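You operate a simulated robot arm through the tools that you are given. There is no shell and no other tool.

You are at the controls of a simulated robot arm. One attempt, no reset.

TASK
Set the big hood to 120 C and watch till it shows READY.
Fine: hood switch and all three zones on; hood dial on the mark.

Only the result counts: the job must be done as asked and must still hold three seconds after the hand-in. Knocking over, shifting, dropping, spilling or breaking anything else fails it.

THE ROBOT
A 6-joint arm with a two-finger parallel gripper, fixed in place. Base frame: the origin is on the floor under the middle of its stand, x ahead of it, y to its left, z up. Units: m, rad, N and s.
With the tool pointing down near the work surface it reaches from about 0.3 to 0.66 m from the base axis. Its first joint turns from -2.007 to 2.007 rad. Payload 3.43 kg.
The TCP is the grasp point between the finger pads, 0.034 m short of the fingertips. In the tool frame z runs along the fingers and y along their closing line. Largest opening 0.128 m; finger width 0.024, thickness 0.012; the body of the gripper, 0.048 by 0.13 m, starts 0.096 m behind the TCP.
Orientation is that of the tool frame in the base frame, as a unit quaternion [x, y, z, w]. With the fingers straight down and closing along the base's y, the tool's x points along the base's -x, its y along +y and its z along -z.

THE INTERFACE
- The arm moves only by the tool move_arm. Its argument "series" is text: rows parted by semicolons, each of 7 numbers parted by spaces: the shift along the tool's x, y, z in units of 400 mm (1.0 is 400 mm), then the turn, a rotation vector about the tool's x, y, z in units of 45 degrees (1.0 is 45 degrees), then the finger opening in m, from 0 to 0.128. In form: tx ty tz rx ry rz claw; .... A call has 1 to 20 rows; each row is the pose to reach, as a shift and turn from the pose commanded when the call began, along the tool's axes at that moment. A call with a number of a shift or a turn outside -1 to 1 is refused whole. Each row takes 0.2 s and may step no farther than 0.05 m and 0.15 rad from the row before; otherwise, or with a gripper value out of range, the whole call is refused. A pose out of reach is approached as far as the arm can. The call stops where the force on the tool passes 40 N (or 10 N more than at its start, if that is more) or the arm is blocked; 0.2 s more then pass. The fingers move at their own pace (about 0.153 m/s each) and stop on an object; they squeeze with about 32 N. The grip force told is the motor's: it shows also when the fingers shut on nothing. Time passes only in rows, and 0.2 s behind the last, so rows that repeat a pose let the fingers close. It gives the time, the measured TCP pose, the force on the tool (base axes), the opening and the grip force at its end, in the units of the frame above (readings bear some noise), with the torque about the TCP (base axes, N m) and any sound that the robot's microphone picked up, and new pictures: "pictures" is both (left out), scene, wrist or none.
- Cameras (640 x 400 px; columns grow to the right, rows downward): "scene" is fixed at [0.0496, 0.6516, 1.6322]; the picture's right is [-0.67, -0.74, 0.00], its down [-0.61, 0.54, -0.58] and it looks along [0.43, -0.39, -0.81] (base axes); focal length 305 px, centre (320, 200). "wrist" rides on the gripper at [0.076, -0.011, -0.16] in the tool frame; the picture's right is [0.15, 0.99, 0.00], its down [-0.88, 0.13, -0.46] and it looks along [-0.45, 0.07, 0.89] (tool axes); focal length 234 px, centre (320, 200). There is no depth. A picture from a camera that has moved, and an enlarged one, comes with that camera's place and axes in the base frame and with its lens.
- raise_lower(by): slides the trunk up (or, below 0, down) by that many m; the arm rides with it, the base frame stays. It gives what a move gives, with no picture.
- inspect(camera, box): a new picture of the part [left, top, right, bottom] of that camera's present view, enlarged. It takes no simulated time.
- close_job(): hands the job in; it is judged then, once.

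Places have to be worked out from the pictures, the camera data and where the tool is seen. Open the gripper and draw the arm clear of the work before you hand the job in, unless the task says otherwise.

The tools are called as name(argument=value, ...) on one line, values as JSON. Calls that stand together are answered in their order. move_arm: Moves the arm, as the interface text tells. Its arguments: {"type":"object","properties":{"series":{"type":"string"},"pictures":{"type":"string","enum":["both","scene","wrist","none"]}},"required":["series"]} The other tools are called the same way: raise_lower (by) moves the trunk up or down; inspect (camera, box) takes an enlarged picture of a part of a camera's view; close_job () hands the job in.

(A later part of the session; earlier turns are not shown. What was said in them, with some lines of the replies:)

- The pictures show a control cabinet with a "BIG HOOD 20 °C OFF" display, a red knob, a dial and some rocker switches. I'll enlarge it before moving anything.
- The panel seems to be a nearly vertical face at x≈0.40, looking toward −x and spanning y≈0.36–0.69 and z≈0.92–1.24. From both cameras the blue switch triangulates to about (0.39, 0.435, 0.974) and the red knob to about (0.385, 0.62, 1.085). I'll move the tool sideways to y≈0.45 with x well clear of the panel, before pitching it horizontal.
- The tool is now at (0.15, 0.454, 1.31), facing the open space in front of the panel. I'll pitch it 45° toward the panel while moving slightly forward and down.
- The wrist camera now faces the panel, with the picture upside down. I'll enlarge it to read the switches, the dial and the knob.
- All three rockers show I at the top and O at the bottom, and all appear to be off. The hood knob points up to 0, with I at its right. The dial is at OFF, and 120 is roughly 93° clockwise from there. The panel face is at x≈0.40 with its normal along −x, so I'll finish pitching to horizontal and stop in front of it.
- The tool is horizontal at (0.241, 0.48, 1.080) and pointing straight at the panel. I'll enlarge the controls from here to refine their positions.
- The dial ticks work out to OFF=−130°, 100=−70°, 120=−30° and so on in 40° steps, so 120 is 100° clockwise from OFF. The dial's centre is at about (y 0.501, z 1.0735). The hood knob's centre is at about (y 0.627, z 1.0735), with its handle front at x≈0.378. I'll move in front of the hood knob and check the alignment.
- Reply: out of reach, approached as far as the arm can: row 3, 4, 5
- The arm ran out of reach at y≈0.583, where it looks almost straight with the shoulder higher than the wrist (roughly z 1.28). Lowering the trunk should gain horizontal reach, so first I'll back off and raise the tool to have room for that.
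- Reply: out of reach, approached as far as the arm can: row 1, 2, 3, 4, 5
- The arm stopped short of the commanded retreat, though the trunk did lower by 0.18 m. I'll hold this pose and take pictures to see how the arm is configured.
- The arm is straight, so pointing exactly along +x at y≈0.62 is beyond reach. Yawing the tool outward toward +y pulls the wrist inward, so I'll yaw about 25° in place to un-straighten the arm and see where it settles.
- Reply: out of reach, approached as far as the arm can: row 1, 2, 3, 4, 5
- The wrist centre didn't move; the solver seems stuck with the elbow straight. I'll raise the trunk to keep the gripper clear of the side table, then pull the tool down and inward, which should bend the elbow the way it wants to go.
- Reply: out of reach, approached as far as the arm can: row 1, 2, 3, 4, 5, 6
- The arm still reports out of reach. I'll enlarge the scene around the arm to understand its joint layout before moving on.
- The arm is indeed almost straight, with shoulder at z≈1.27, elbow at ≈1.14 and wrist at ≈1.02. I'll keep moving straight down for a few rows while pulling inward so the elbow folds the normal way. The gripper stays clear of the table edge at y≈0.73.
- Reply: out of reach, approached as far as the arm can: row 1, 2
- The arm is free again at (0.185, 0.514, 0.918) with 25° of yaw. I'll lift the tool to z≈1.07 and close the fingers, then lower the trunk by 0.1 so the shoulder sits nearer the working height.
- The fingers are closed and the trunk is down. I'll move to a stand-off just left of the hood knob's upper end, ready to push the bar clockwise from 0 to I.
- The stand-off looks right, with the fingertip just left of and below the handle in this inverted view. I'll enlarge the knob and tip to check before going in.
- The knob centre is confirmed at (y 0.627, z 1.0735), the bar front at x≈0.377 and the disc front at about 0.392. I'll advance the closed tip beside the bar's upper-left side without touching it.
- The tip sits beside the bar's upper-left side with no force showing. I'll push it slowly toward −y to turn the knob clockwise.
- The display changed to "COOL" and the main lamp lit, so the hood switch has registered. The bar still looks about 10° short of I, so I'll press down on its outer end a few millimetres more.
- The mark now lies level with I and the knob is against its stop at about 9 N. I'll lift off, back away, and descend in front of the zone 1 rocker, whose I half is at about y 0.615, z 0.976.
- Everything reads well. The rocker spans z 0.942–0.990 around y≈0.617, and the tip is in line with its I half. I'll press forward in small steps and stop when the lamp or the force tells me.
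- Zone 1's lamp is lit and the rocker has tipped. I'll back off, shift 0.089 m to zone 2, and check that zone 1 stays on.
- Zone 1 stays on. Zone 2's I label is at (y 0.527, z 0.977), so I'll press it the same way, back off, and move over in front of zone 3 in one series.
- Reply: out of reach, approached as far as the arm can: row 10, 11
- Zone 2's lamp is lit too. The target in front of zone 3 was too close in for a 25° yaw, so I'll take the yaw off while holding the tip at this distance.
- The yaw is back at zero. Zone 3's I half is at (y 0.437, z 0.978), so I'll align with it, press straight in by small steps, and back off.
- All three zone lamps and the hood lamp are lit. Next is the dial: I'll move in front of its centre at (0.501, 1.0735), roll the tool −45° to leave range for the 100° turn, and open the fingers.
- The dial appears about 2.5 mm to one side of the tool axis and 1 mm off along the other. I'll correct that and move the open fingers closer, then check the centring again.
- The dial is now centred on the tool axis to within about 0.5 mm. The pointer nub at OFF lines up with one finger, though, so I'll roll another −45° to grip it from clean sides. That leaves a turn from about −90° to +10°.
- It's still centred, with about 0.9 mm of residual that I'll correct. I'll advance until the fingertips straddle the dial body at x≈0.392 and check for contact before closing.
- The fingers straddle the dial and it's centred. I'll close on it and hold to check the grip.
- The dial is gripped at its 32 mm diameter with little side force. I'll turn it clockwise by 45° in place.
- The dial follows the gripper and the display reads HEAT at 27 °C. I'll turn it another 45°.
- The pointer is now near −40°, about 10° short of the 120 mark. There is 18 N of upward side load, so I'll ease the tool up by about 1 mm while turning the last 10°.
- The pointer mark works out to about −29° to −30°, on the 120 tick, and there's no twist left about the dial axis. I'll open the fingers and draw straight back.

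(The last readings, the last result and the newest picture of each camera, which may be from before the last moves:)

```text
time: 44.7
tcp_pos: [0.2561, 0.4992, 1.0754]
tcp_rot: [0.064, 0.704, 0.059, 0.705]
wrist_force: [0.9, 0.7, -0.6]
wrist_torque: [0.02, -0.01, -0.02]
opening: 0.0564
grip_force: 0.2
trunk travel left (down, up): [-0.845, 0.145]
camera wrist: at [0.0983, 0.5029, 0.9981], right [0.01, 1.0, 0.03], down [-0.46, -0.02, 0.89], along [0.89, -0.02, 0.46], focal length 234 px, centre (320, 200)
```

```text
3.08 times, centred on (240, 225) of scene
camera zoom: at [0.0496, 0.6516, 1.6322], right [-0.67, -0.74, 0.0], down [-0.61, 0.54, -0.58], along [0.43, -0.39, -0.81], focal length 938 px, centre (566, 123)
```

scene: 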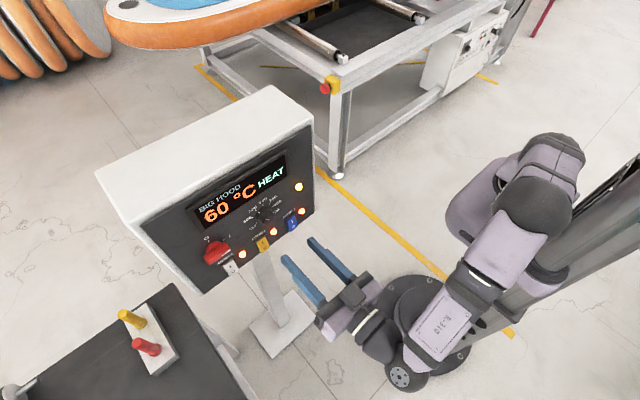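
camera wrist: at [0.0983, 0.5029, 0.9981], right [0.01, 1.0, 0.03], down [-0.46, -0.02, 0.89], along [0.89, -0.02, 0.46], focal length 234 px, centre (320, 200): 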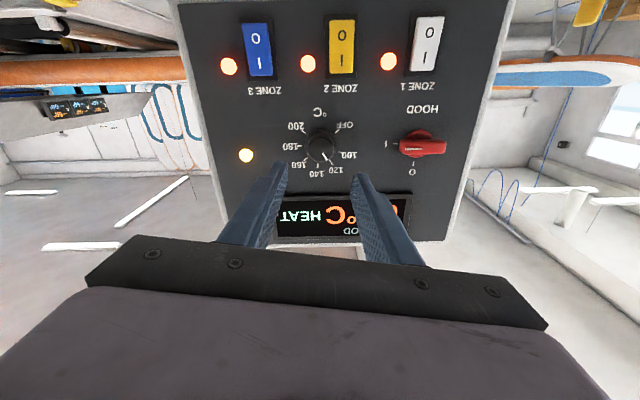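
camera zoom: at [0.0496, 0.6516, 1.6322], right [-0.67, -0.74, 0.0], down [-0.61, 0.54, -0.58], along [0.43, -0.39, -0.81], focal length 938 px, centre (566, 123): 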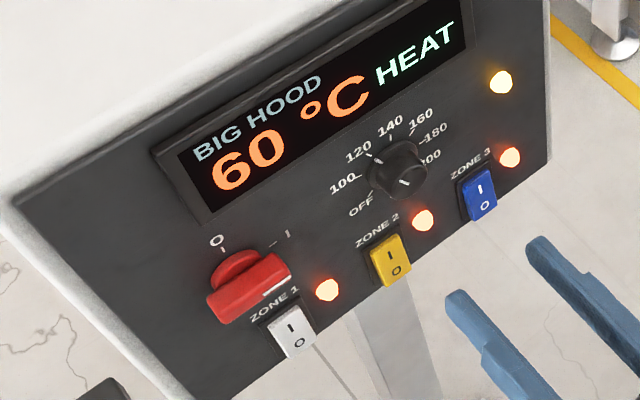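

The pointer nub lines up with the 120 tick to within about 1°, and the hood is heating at 60 °C. I'll draw the arm a bit further back and wait for the temperature to rise.

move_arm(series="0 0 -0.04 0 0 0 0.056; 0 0 -0.08 0 0 0 0.056; 0 0 -0.1 0 0 0 0.056; 0 0 -0.1 0 0 0 0.056; 0 0 -0.1 0 0 0 0.056; 0 0 -0.1 0 0 0 0.056; 0 0 -0.1 0 0 0 0.056; 0 0 -0.1 0 0 0 0.056; 0 0 -0.1 0 0 0 0.056; 0 0 -0.1 0 0 0 0.056; 0 0 -0.1 0 0 0 0.056; 0 0 -0.1 0 0 0 0.056; 0 0 -0.1 0 0 0 0.056; 0 0 -0.1 0 0 0 0.056; 0 0 -0.1 0 0 0 0.056; 0 0 -0.1 0 0 0 0.056; 0 0 -0.1 0 0 0 0.056; 0 0 -0.1 0 0 0 0.056; 0 0 -0.1 0 0 0 0.056; 0 0 -0.1 0 0 0 0.056", pictures="both")

inspect(camera="scene", box=[170, 160, 310, 290])

inspect(camera="wrist", box=[280, 90, 360, 160])

```text
time: 48.9
tcp_pos: [0.2164, 0.5013, 1.0742]
tcp_rot: [0.063, 0.704, 0.06, 0.705]
wrist_force: [0.7, -0.5, -0.3]
wrist_torque: [0.05, -0.01, -0.02]
opening: 0.0561
grip_force: 0.0
trunk travel left (down, up): [-0.845, 0.145]
camera wrist: at [0.0586, 0.5044, 0.9979], right [0.01, 1.0, 0.03], down [-0.46, -0.02, 0.89], along [0.89, -0.02, 0.46], focal length 234 px, centre (320, 200)
```

scene: 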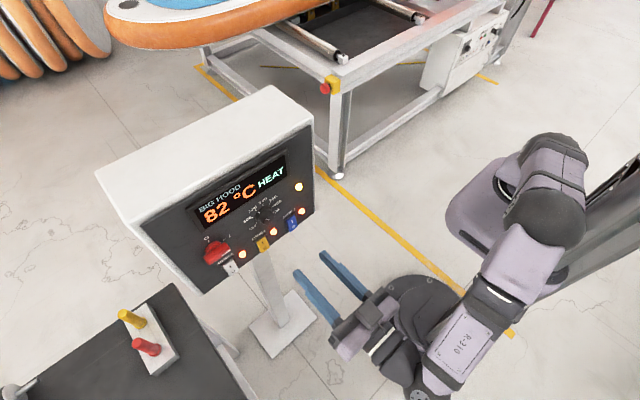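
wrist: 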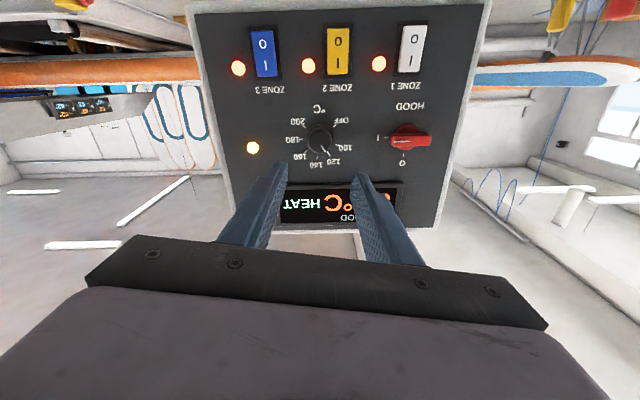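

```text
3.08 times, centred on (240, 225) of scene
camera zoom: at [0.0496, 0.6516, 1.6322], right [-0.67, -0.74, 0.0], down [-0.61, 0.54, -0.58], along [0.43, -0.39, -0.81], focal length 938 px, centre (566, 123)
```

zoom: 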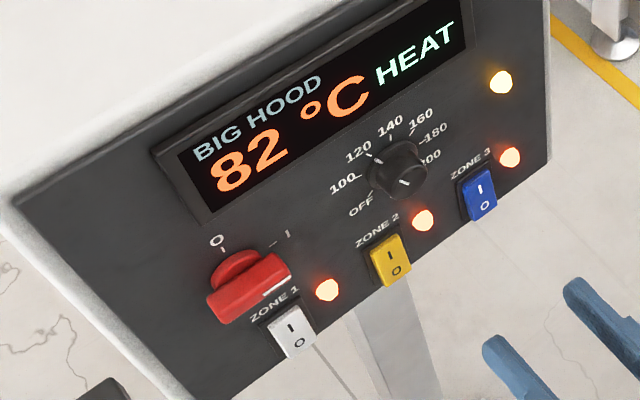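

```text
5.71 times, centred on (320, 125) of wrist
camera zoom: at [0.0586, 0.5044, 0.9979], right [0.01, 1.0, 0.03], down [-0.46, -0.02, 0.89], along [0.89, -0.02, 0.46], focal length 1338 px, centre (320, 629)
```

zoom: 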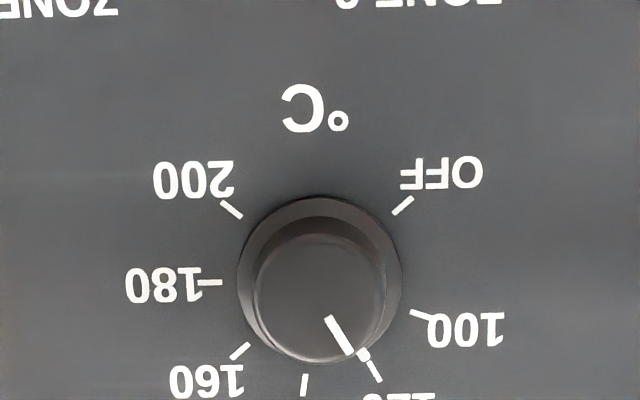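

It shows 82 °C and the rate of rise is tapering toward the setpoint, as expected. I'll keep waiting with the arm still.

move_arm(series="0 0 0 0 0 0 0.056; 0 0 0 0 0 0 0.056; 0 0 0 0 0 0 0.056; 0 0 0 0 0 0 0.056; 0 0 0 0 0 0 0.056; 0 0 0 0 0 0 0.056; 0 0 0 0 0 0 0.056; 0 0 0 0 0 0 0.056; 0 0 0 0 0 0 0.056; 0 0 0 0 0 0 0.056; 0 0 0 0 0 0 0.056; 0 0 0 0 0 0 0.056; 0 0 0 0 0 0 0.056; 0 0 0 0 0 0 0.056; 0 0 0 0 0 0 0.056; 0 0 0 0 0 0 0.056; 0 0 0 0 0 0 0.056; 0 0 0 0 0 0 0.056; 0 0 0 0 0 0 0.056; 0 0 0 0 0 0 0.056", pictures="none")

move_arm(series="0 0 0 0 0 0 0.056; 0 0 0 0 0 0 0.056; 0 0 0 0 0 0 0.056; 0 0 0 0 0 0 0.056; 0 0 0 0 0 0 0.056; 0 0 0 0 0 0 0.056; 0 0 0 0 0 0 0.056; 0 0 0 0 0 0 0.056; 0 0 0 0 0 0 0.056; 0 0 0 0 0 0 0.056; 0 0 0 0 0 0 0.056; 0 0 0 0 0 0 0.056; 0 0 0 0 0 0 0.056; 0 0 0 0 0 0 0.056; 0 0 0 0 0 0 0.056; 0 0 0 0 0 0 0.056; 0 0 0 0 0 0 0.056; 0 0 0 0 0 0 0.056; 0 0 0 0 0 0 0.056; 0 0 0 0 0 0 0.056", pictures="scene")

inspect(camera="scene", box=[170, 160, 310, 290])

```text
time: 53.1
tcp_pos: [0.2169, 0.5023, 1.0744]
tcp_rot: [0.063, 0.704, 0.06, 0.705]
wrist_force: [0.6, -0.1, 0.2]
wrist_torque: [-0.03, 0.02, 0.0]
opening: 0.0561
grip_force: 0.0
trunk travel left (down, up): [-0.845, 0.145]
```

```text
time: 57.3
tcp_pos: [0.2172, 0.5013, 1.0742]
tcp_rot: [0.063, 0.704, 0.061, 0.705]
wrist_force: [-0.4, -0.1, -0.3]
wrist_torque: [-0.02, 0.02, 0.01]
opening: 0.056
grip_force: 0.1
trunk travel left (down, up): [-0.845, 0.145]
```

scene: 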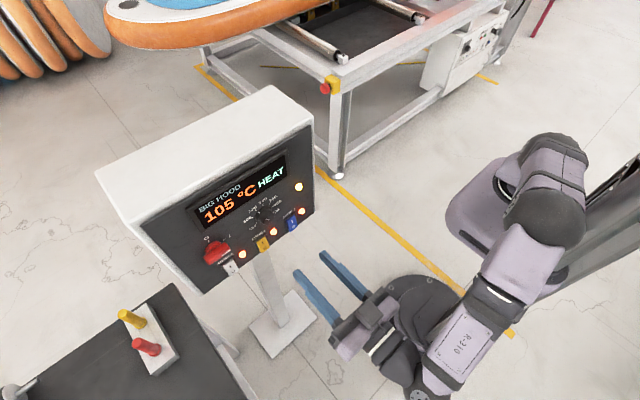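

```text
3.08 times, centred on (240, 225) of scene
camera zoom: at [0.0496, 0.6516, 1.6322], right [-0.67, -0.74, 0.0], down [-0.61, 0.54, -0.58], along [0.43, -0.39, -0.81], focal length 938 px, centre (566, 123)
```

zoom: 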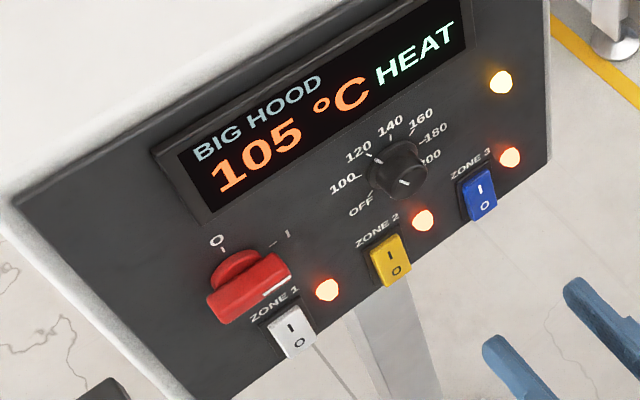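

It shows 105 °C and still HEAT, so I'll go on waiting without touching anything.

move_arm(series="0 0 0 0 0 0 0.056; 0 0 0 0 0 0 0.056; 0 0 0 0 0 0 0.056; 0 0 0 0 0 0 0.056; 0 0 0 0 0 0 0.056; 0 0 0 0 0 0 0.056; 0 0 0 0 0 0 0.056; 0 0 0 0 0 0 0.056; 0 0 0 0 0 0 0.056; 0 0 0 0 0 0 0.056; 0 0 0 0 0 0 0.056; 0 0 0 0 0 0 0.056; 0 0 0 0 0 0 0.056; 0 0 0 0 0 0 0.056; 0 0 0 0 0 0 0.056; 0 0 0 0 0 0 0.056; 0 0 0 0 0 0 0.056; 0 0 0 0 0 0 0.056; 0 0 0 0 0 0 0.056; 0 0 0 0 0 0 0.056", pictures="none")

move_arm(series="0 0 0 0 0 0 0.056; 0 0 0 0 0 0 0.056; 0 0 0 0 0 0 0.056; 0 0 0 0 0 0 0.056; 0 0 0 0 0 0 0.056; 0 0 0 0 0 0 0.056; 0 0 0 0 0 0 0.056; 0 0 0 0 0 0 0.056; 0 0 0 0 0 0 0.056; 0 0 0 0 0 0 0.056; 0 0 0 0 0 0 0.056; 0 0 0 0 0 0 0.056; 0 0 0 0 0 0 0.056; 0 0 0 0 0 0 0.056; 0 0 0 0 0 0 0.056; 0 0 0 0 0 0 0.056; 0 0 0 0 0 0 0.056; 0 0 0 0 0 0 0.056; 0 0 0 0 0 0 0.056; 0 0 0 0 0 0 0.056", pictures="scene")

inspect(camera="scene", box=[170, 160, 310, 290])

```text
time: 61.5
tcp_pos: [0.2167, 0.5014, 1.0736]
tcp_rot: [0.063, 0.704, 0.06, 0.705]
wrist_force: [0.0, 0.2, 0.0]
wrist_torque: [0.03, -0.01, 0.0]
opening: 0.056
grip_force: 0.1
trunk travel left (down, up): [-0.845, 0.145]
```

```text
time: 65.7
tcp_pos: [0.2169, 0.5016, 1.0753]
tcp_rot: [0.063, 0.704, 0.061, 0.705]
wrist_force: [0.0, -0.2, -0.5]
wrist_torque: [-0.03, 0.02, 0.04]
opening: 0.0561
grip_force: 0.0
trunk travel left (down, up): [-0.845, 0.145]
```

scene: 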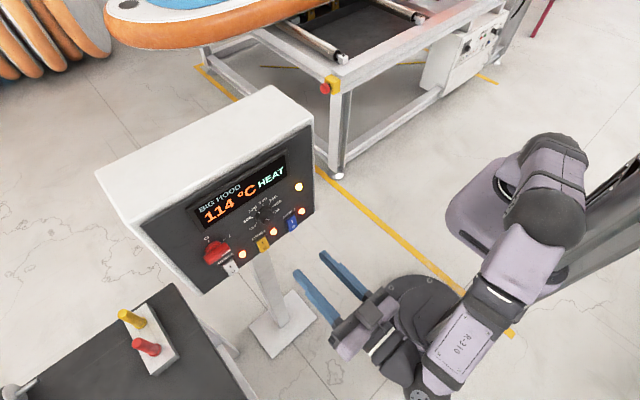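

```text
3.08 times, centred on (240, 225) of scene
camera zoom: at [0.0496, 0.6516, 1.6322], right [-0.67, -0.74, 0.0], down [-0.61, 0.54, -0.58], along [0.43, -0.39, -0.81], focal length 938 px, centre (566, 123)
```

zoom: 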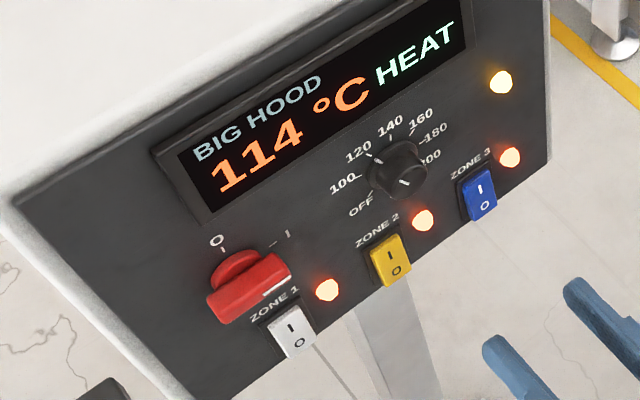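

It shows 114 °C. The readings fit an approach to about 120 °C, so I'll keep waiting.

move_arm(series="0 0 0 0 0 0 0.056; 0 0 0 0 0 0 0.056; 0 0 0 0 0 0 0.056; 0 0 0 0 0 0 0.056; 0 0 0 0 0 0 0.056; 0 0 0 0 0 0 0.056; 0 0 0 0 0 0 0.056; 0 0 0 0 0 0 0.056; 0 0 0 0 0 0 0.056; 0 0 0 0 0 0 0.056; 0 0 0 0 0 0 0.056; 0 0 0 0 0 0 0.056; 0 0 0 0 0 0 0.056; 0 0 0 0 0 0 0.056; 0 0 0 0 0 0 0.056; 0 0 0 0 0 0 0.056; 0 0 0 0 0 0 0.056; 0 0 0 0 0 0 0.056; 0 0 0 0 0 0 0.056; 0 0 0 0 0 0 0.056", pictures="none")

move_arm(series="0 0 0 0 0 0 0.056; 0 0 0 0 0 0 0.056; 0 0 0 0 0 0 0.056; 0 0 0 0 0 0 0.056; 0 0 0 0 0 0 0.056; 0 0 0 0 0 0 0.056; 0 0 0 0 0 0 0.056; 0 0 0 0 0 0 0.056; 0 0 0 0 0 0 0.056; 0 0 0 0 0 0 0.056; 0 0 0 0 0 0 0.056; 0 0 0 0 0 0 0.056; 0 0 0 0 0 0 0.056; 0 0 0 0 0 0 0.056; 0 0 0 0 0 0 0.056; 0 0 0 0 0 0 0.056; 0 0 0 0 0 0 0.056; 0 0 0 0 0 0 0.056; 0 0 0 0 0 0 0.056; 0 0 0 0 0 0 0.056", pictures="scene")

inspect(camera="scene", box=[170, 160, 310, 290])

```text
time: 69.9
tcp_pos: [0.2184, 0.5015, 1.0754]
tcp_rot: [0.064, 0.704, 0.059, 0.705]
wrist_force: [-0.6, 0.4, 0.1]
wrist_torque: [0.02, 0.0, 0.04]
opening: 0.056
grip_force: 0.0
trunk travel left (down, up): [-0.845, 0.145]
```

```text
time: 74.1
tcp_pos: [0.2179, 0.5015, 1.0752]
tcp_rot: [0.064, 0.704, 0.058, 0.705]
wrist_force: [0.4, -0.2, 0.3]
wrist_torque: [-0.04, -0.01, -0.02]
opening: 0.0561
grip_force: 0.0
trunk travel left (down, up): [-0.845, 0.145]
```

scene: 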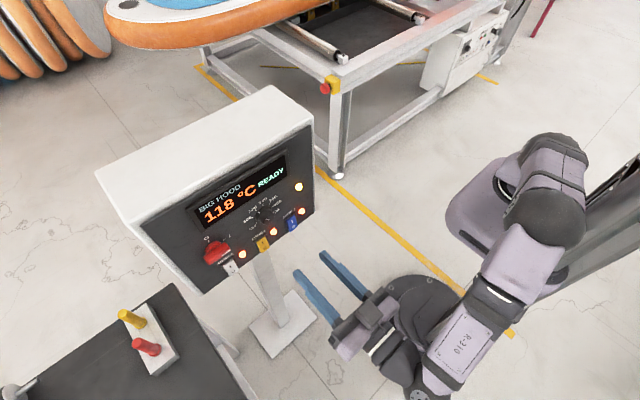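

```text
3.08 times, centred on (240, 225) of scene
camera zoom: at [0.0496, 0.6516, 1.6322], right [-0.67, -0.74, 0.0], down [-0.61, 0.54, -0.58], along [0.43, -0.39, -0.81], focal length 938 px, centre (566, 123)
```

zoom: 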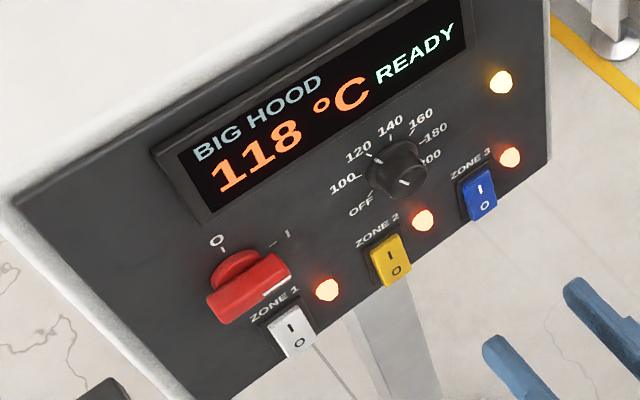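

READY now shows at 118 °C. I'll wait a little longer to confirm that it holds and settles at 120, and check the dial and switches once more.

move_arm(series="0 0 0 0 0 0 0.056; 0 0 0 0 0 0 0.056; 0 0 0 0 0 0 0.056; 0 0 0 0 0 0 0.056; 0 0 0 0 0 0 0.056; 0 0 0 0 0 0 0.056; 0 0 0 0 0 0 0.056; 0 0 0 0 0 0 0.056; 0 0 0 0 0 0 0.056; 0 0 0 0 0 0 0.056; 0 0 0 0 0 0 0.056; 0 0 0 0 0 0 0.056; 0 0 0 0 0 0 0.056; 0 0 0 0 0 0 0.056; 0 0 0 0 0 0 0.056; 0 0 0 0 0 0 0.056; 0 0 0 0 0 0 0.056; 0 0 0 0 0 0 0.056; 0 0 0 0 0 0 0.056; 0 0 0 0 0 0 0.056", pictures="none")

move_arm(series="0 0 0 0 0 0 0.056; 0 0 0 0 0 0 0.056; 0 0 0 0 0 0 0.056; 0 0 0 0 0 0 0.056; 0 0 0 0 0 0 0.056; 0 0 0 0 0 0 0.056; 0 0 0 0 0 0 0.056; 0 0 0 0 0 0 0.056; 0 0 0 0 0 0 0.056; 0 0 0 0 0 0 0.056; 0 0 0 0 0 0 0.056; 0 0 0 0 0 0 0.056; 0 0 0 0 0 0 0.056; 0 0 0 0 0 0 0.056; 0 0 0 0 0 0 0.056; 0 0 0 0 0 0 0.056; 0 0 0 0 0 0 0.056; 0 0 0 0 0 0 0.056; 0 0 0 0 0 0 0.056; 0 0 0 0 0 0 0.056", pictures="both")

inspect(camera="scene", box=[170, 160, 310, 290])

inspect(camera="wrist", box=[200, 10, 480, 190])

inspect(camera="wrist", box=[285, 110, 355, 170])

```text
time: 78.3
tcp_pos: [0.2182, 0.502, 1.0752]
tcp_rot: [0.063, 0.704, 0.059, 0.705]
wrist_force: [0.0, -0.4, 0.5]
wrist_torque: [-0.01, 0.0, 0.04]
opening: 0.056
grip_force: 0.1
trunk travel left (down, up): [-0.845, 0.145]
```

```text
time: 82.5
tcp_pos: [0.217, 0.5009, 1.0739]
tcp_rot: [0.063, 0.704, 0.06, 0.705]
wrist_force: [-0.7, -0.4, 0.1]
wrist_torque: [-0.03, 0.03, 0.0]
opening: 0.0565
grip_force: 0.0
trunk travel left (down, up): [-0.845, 0.145]
camera wrist: at [0.0586, 0.5044, 0.9979], right [0.01, 1.0, 0.03], down [-0.46, -0.02, 0.89], along [0.89, -0.02, 0.46], focal length 234 px, centre (320, 200)
```

scene: 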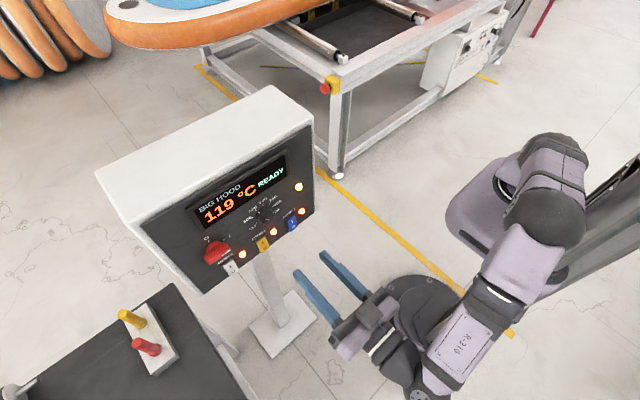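
wrist: 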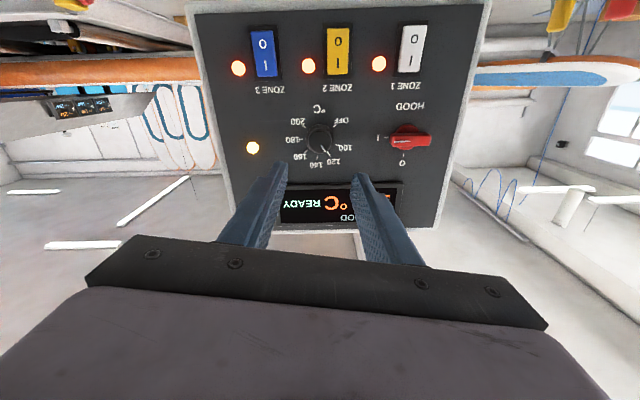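

```text
3.08 times, centred on (240, 225) of scene
camera zoom: at [0.0496, 0.6516, 1.6322], right [-0.67, -0.74, 0.0], down [-0.61, 0.54, -0.58], along [0.43, -0.39, -0.81], focal length 938 px, centre (566, 123)
```

zoom: 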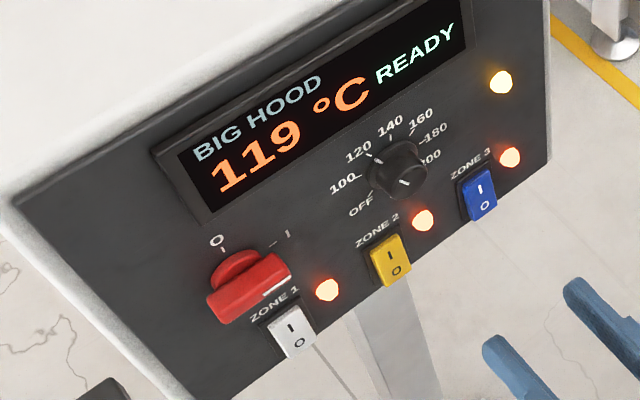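

```text
2.22 times, centred on (340, 100) of wrist
camera zoom: at [0.0586, 0.5044, 0.9979], right [0.01, 1.0, 0.03], down [-0.46, -0.02, 0.89], along [0.89, -0.02, 0.46], focal length 520 px, centre (276, 422)
```

zoom: 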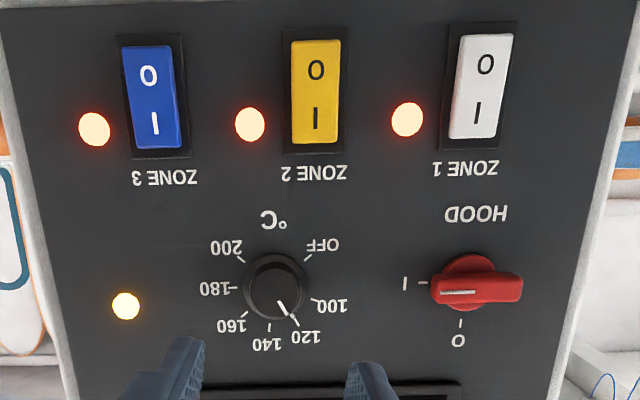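

```text
6.67 times, centred on (320, 140) of wrist
camera zoom: at [0.0586, 0.5044, 0.9979], right [0.01, 1.0, 0.03], down [-0.46, -0.02, 0.89], along [0.89, -0.02, 0.46], focal length 1561 px, centre (320, 600)
```

zoom: 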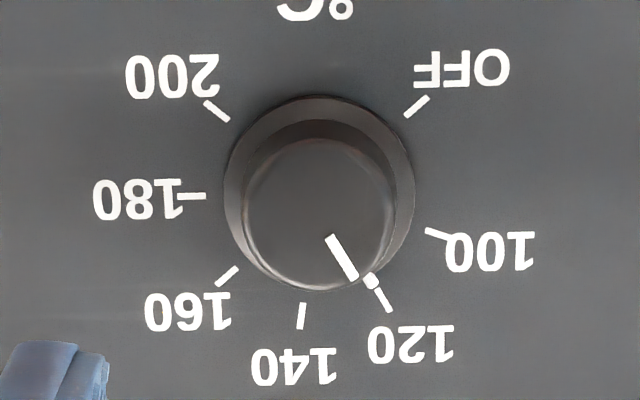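

Everything is as asked. The display reads 119 °C READY and is settling at 120. The hood knob is at I, all three zone lamps are on, and the dial pointer is within 1° of the 120 tick. The gripper is open and well clear of the panel, so I'm handing in.

close_job()

```text
The job is handed in.
```

The big hood is set to 120 °C and its display shows READY. I handed the job in with the reading at 119 °C, still climbing toward 120.

- **Hood switch:** turned to I, and the hood lamp is lit.
- **Zones 1, 2 and 3:** all switched on, and all three lamps are lit.
- **Dial:** on the 120 mark, within about 1° judging by the close-up picture.

READY came on at 118 °C, and I watched it hold for about 8 more seconds before handing in. The gripper is open and the arm is drawn back from the panel. I saw no sign of anything else being touched or moved.
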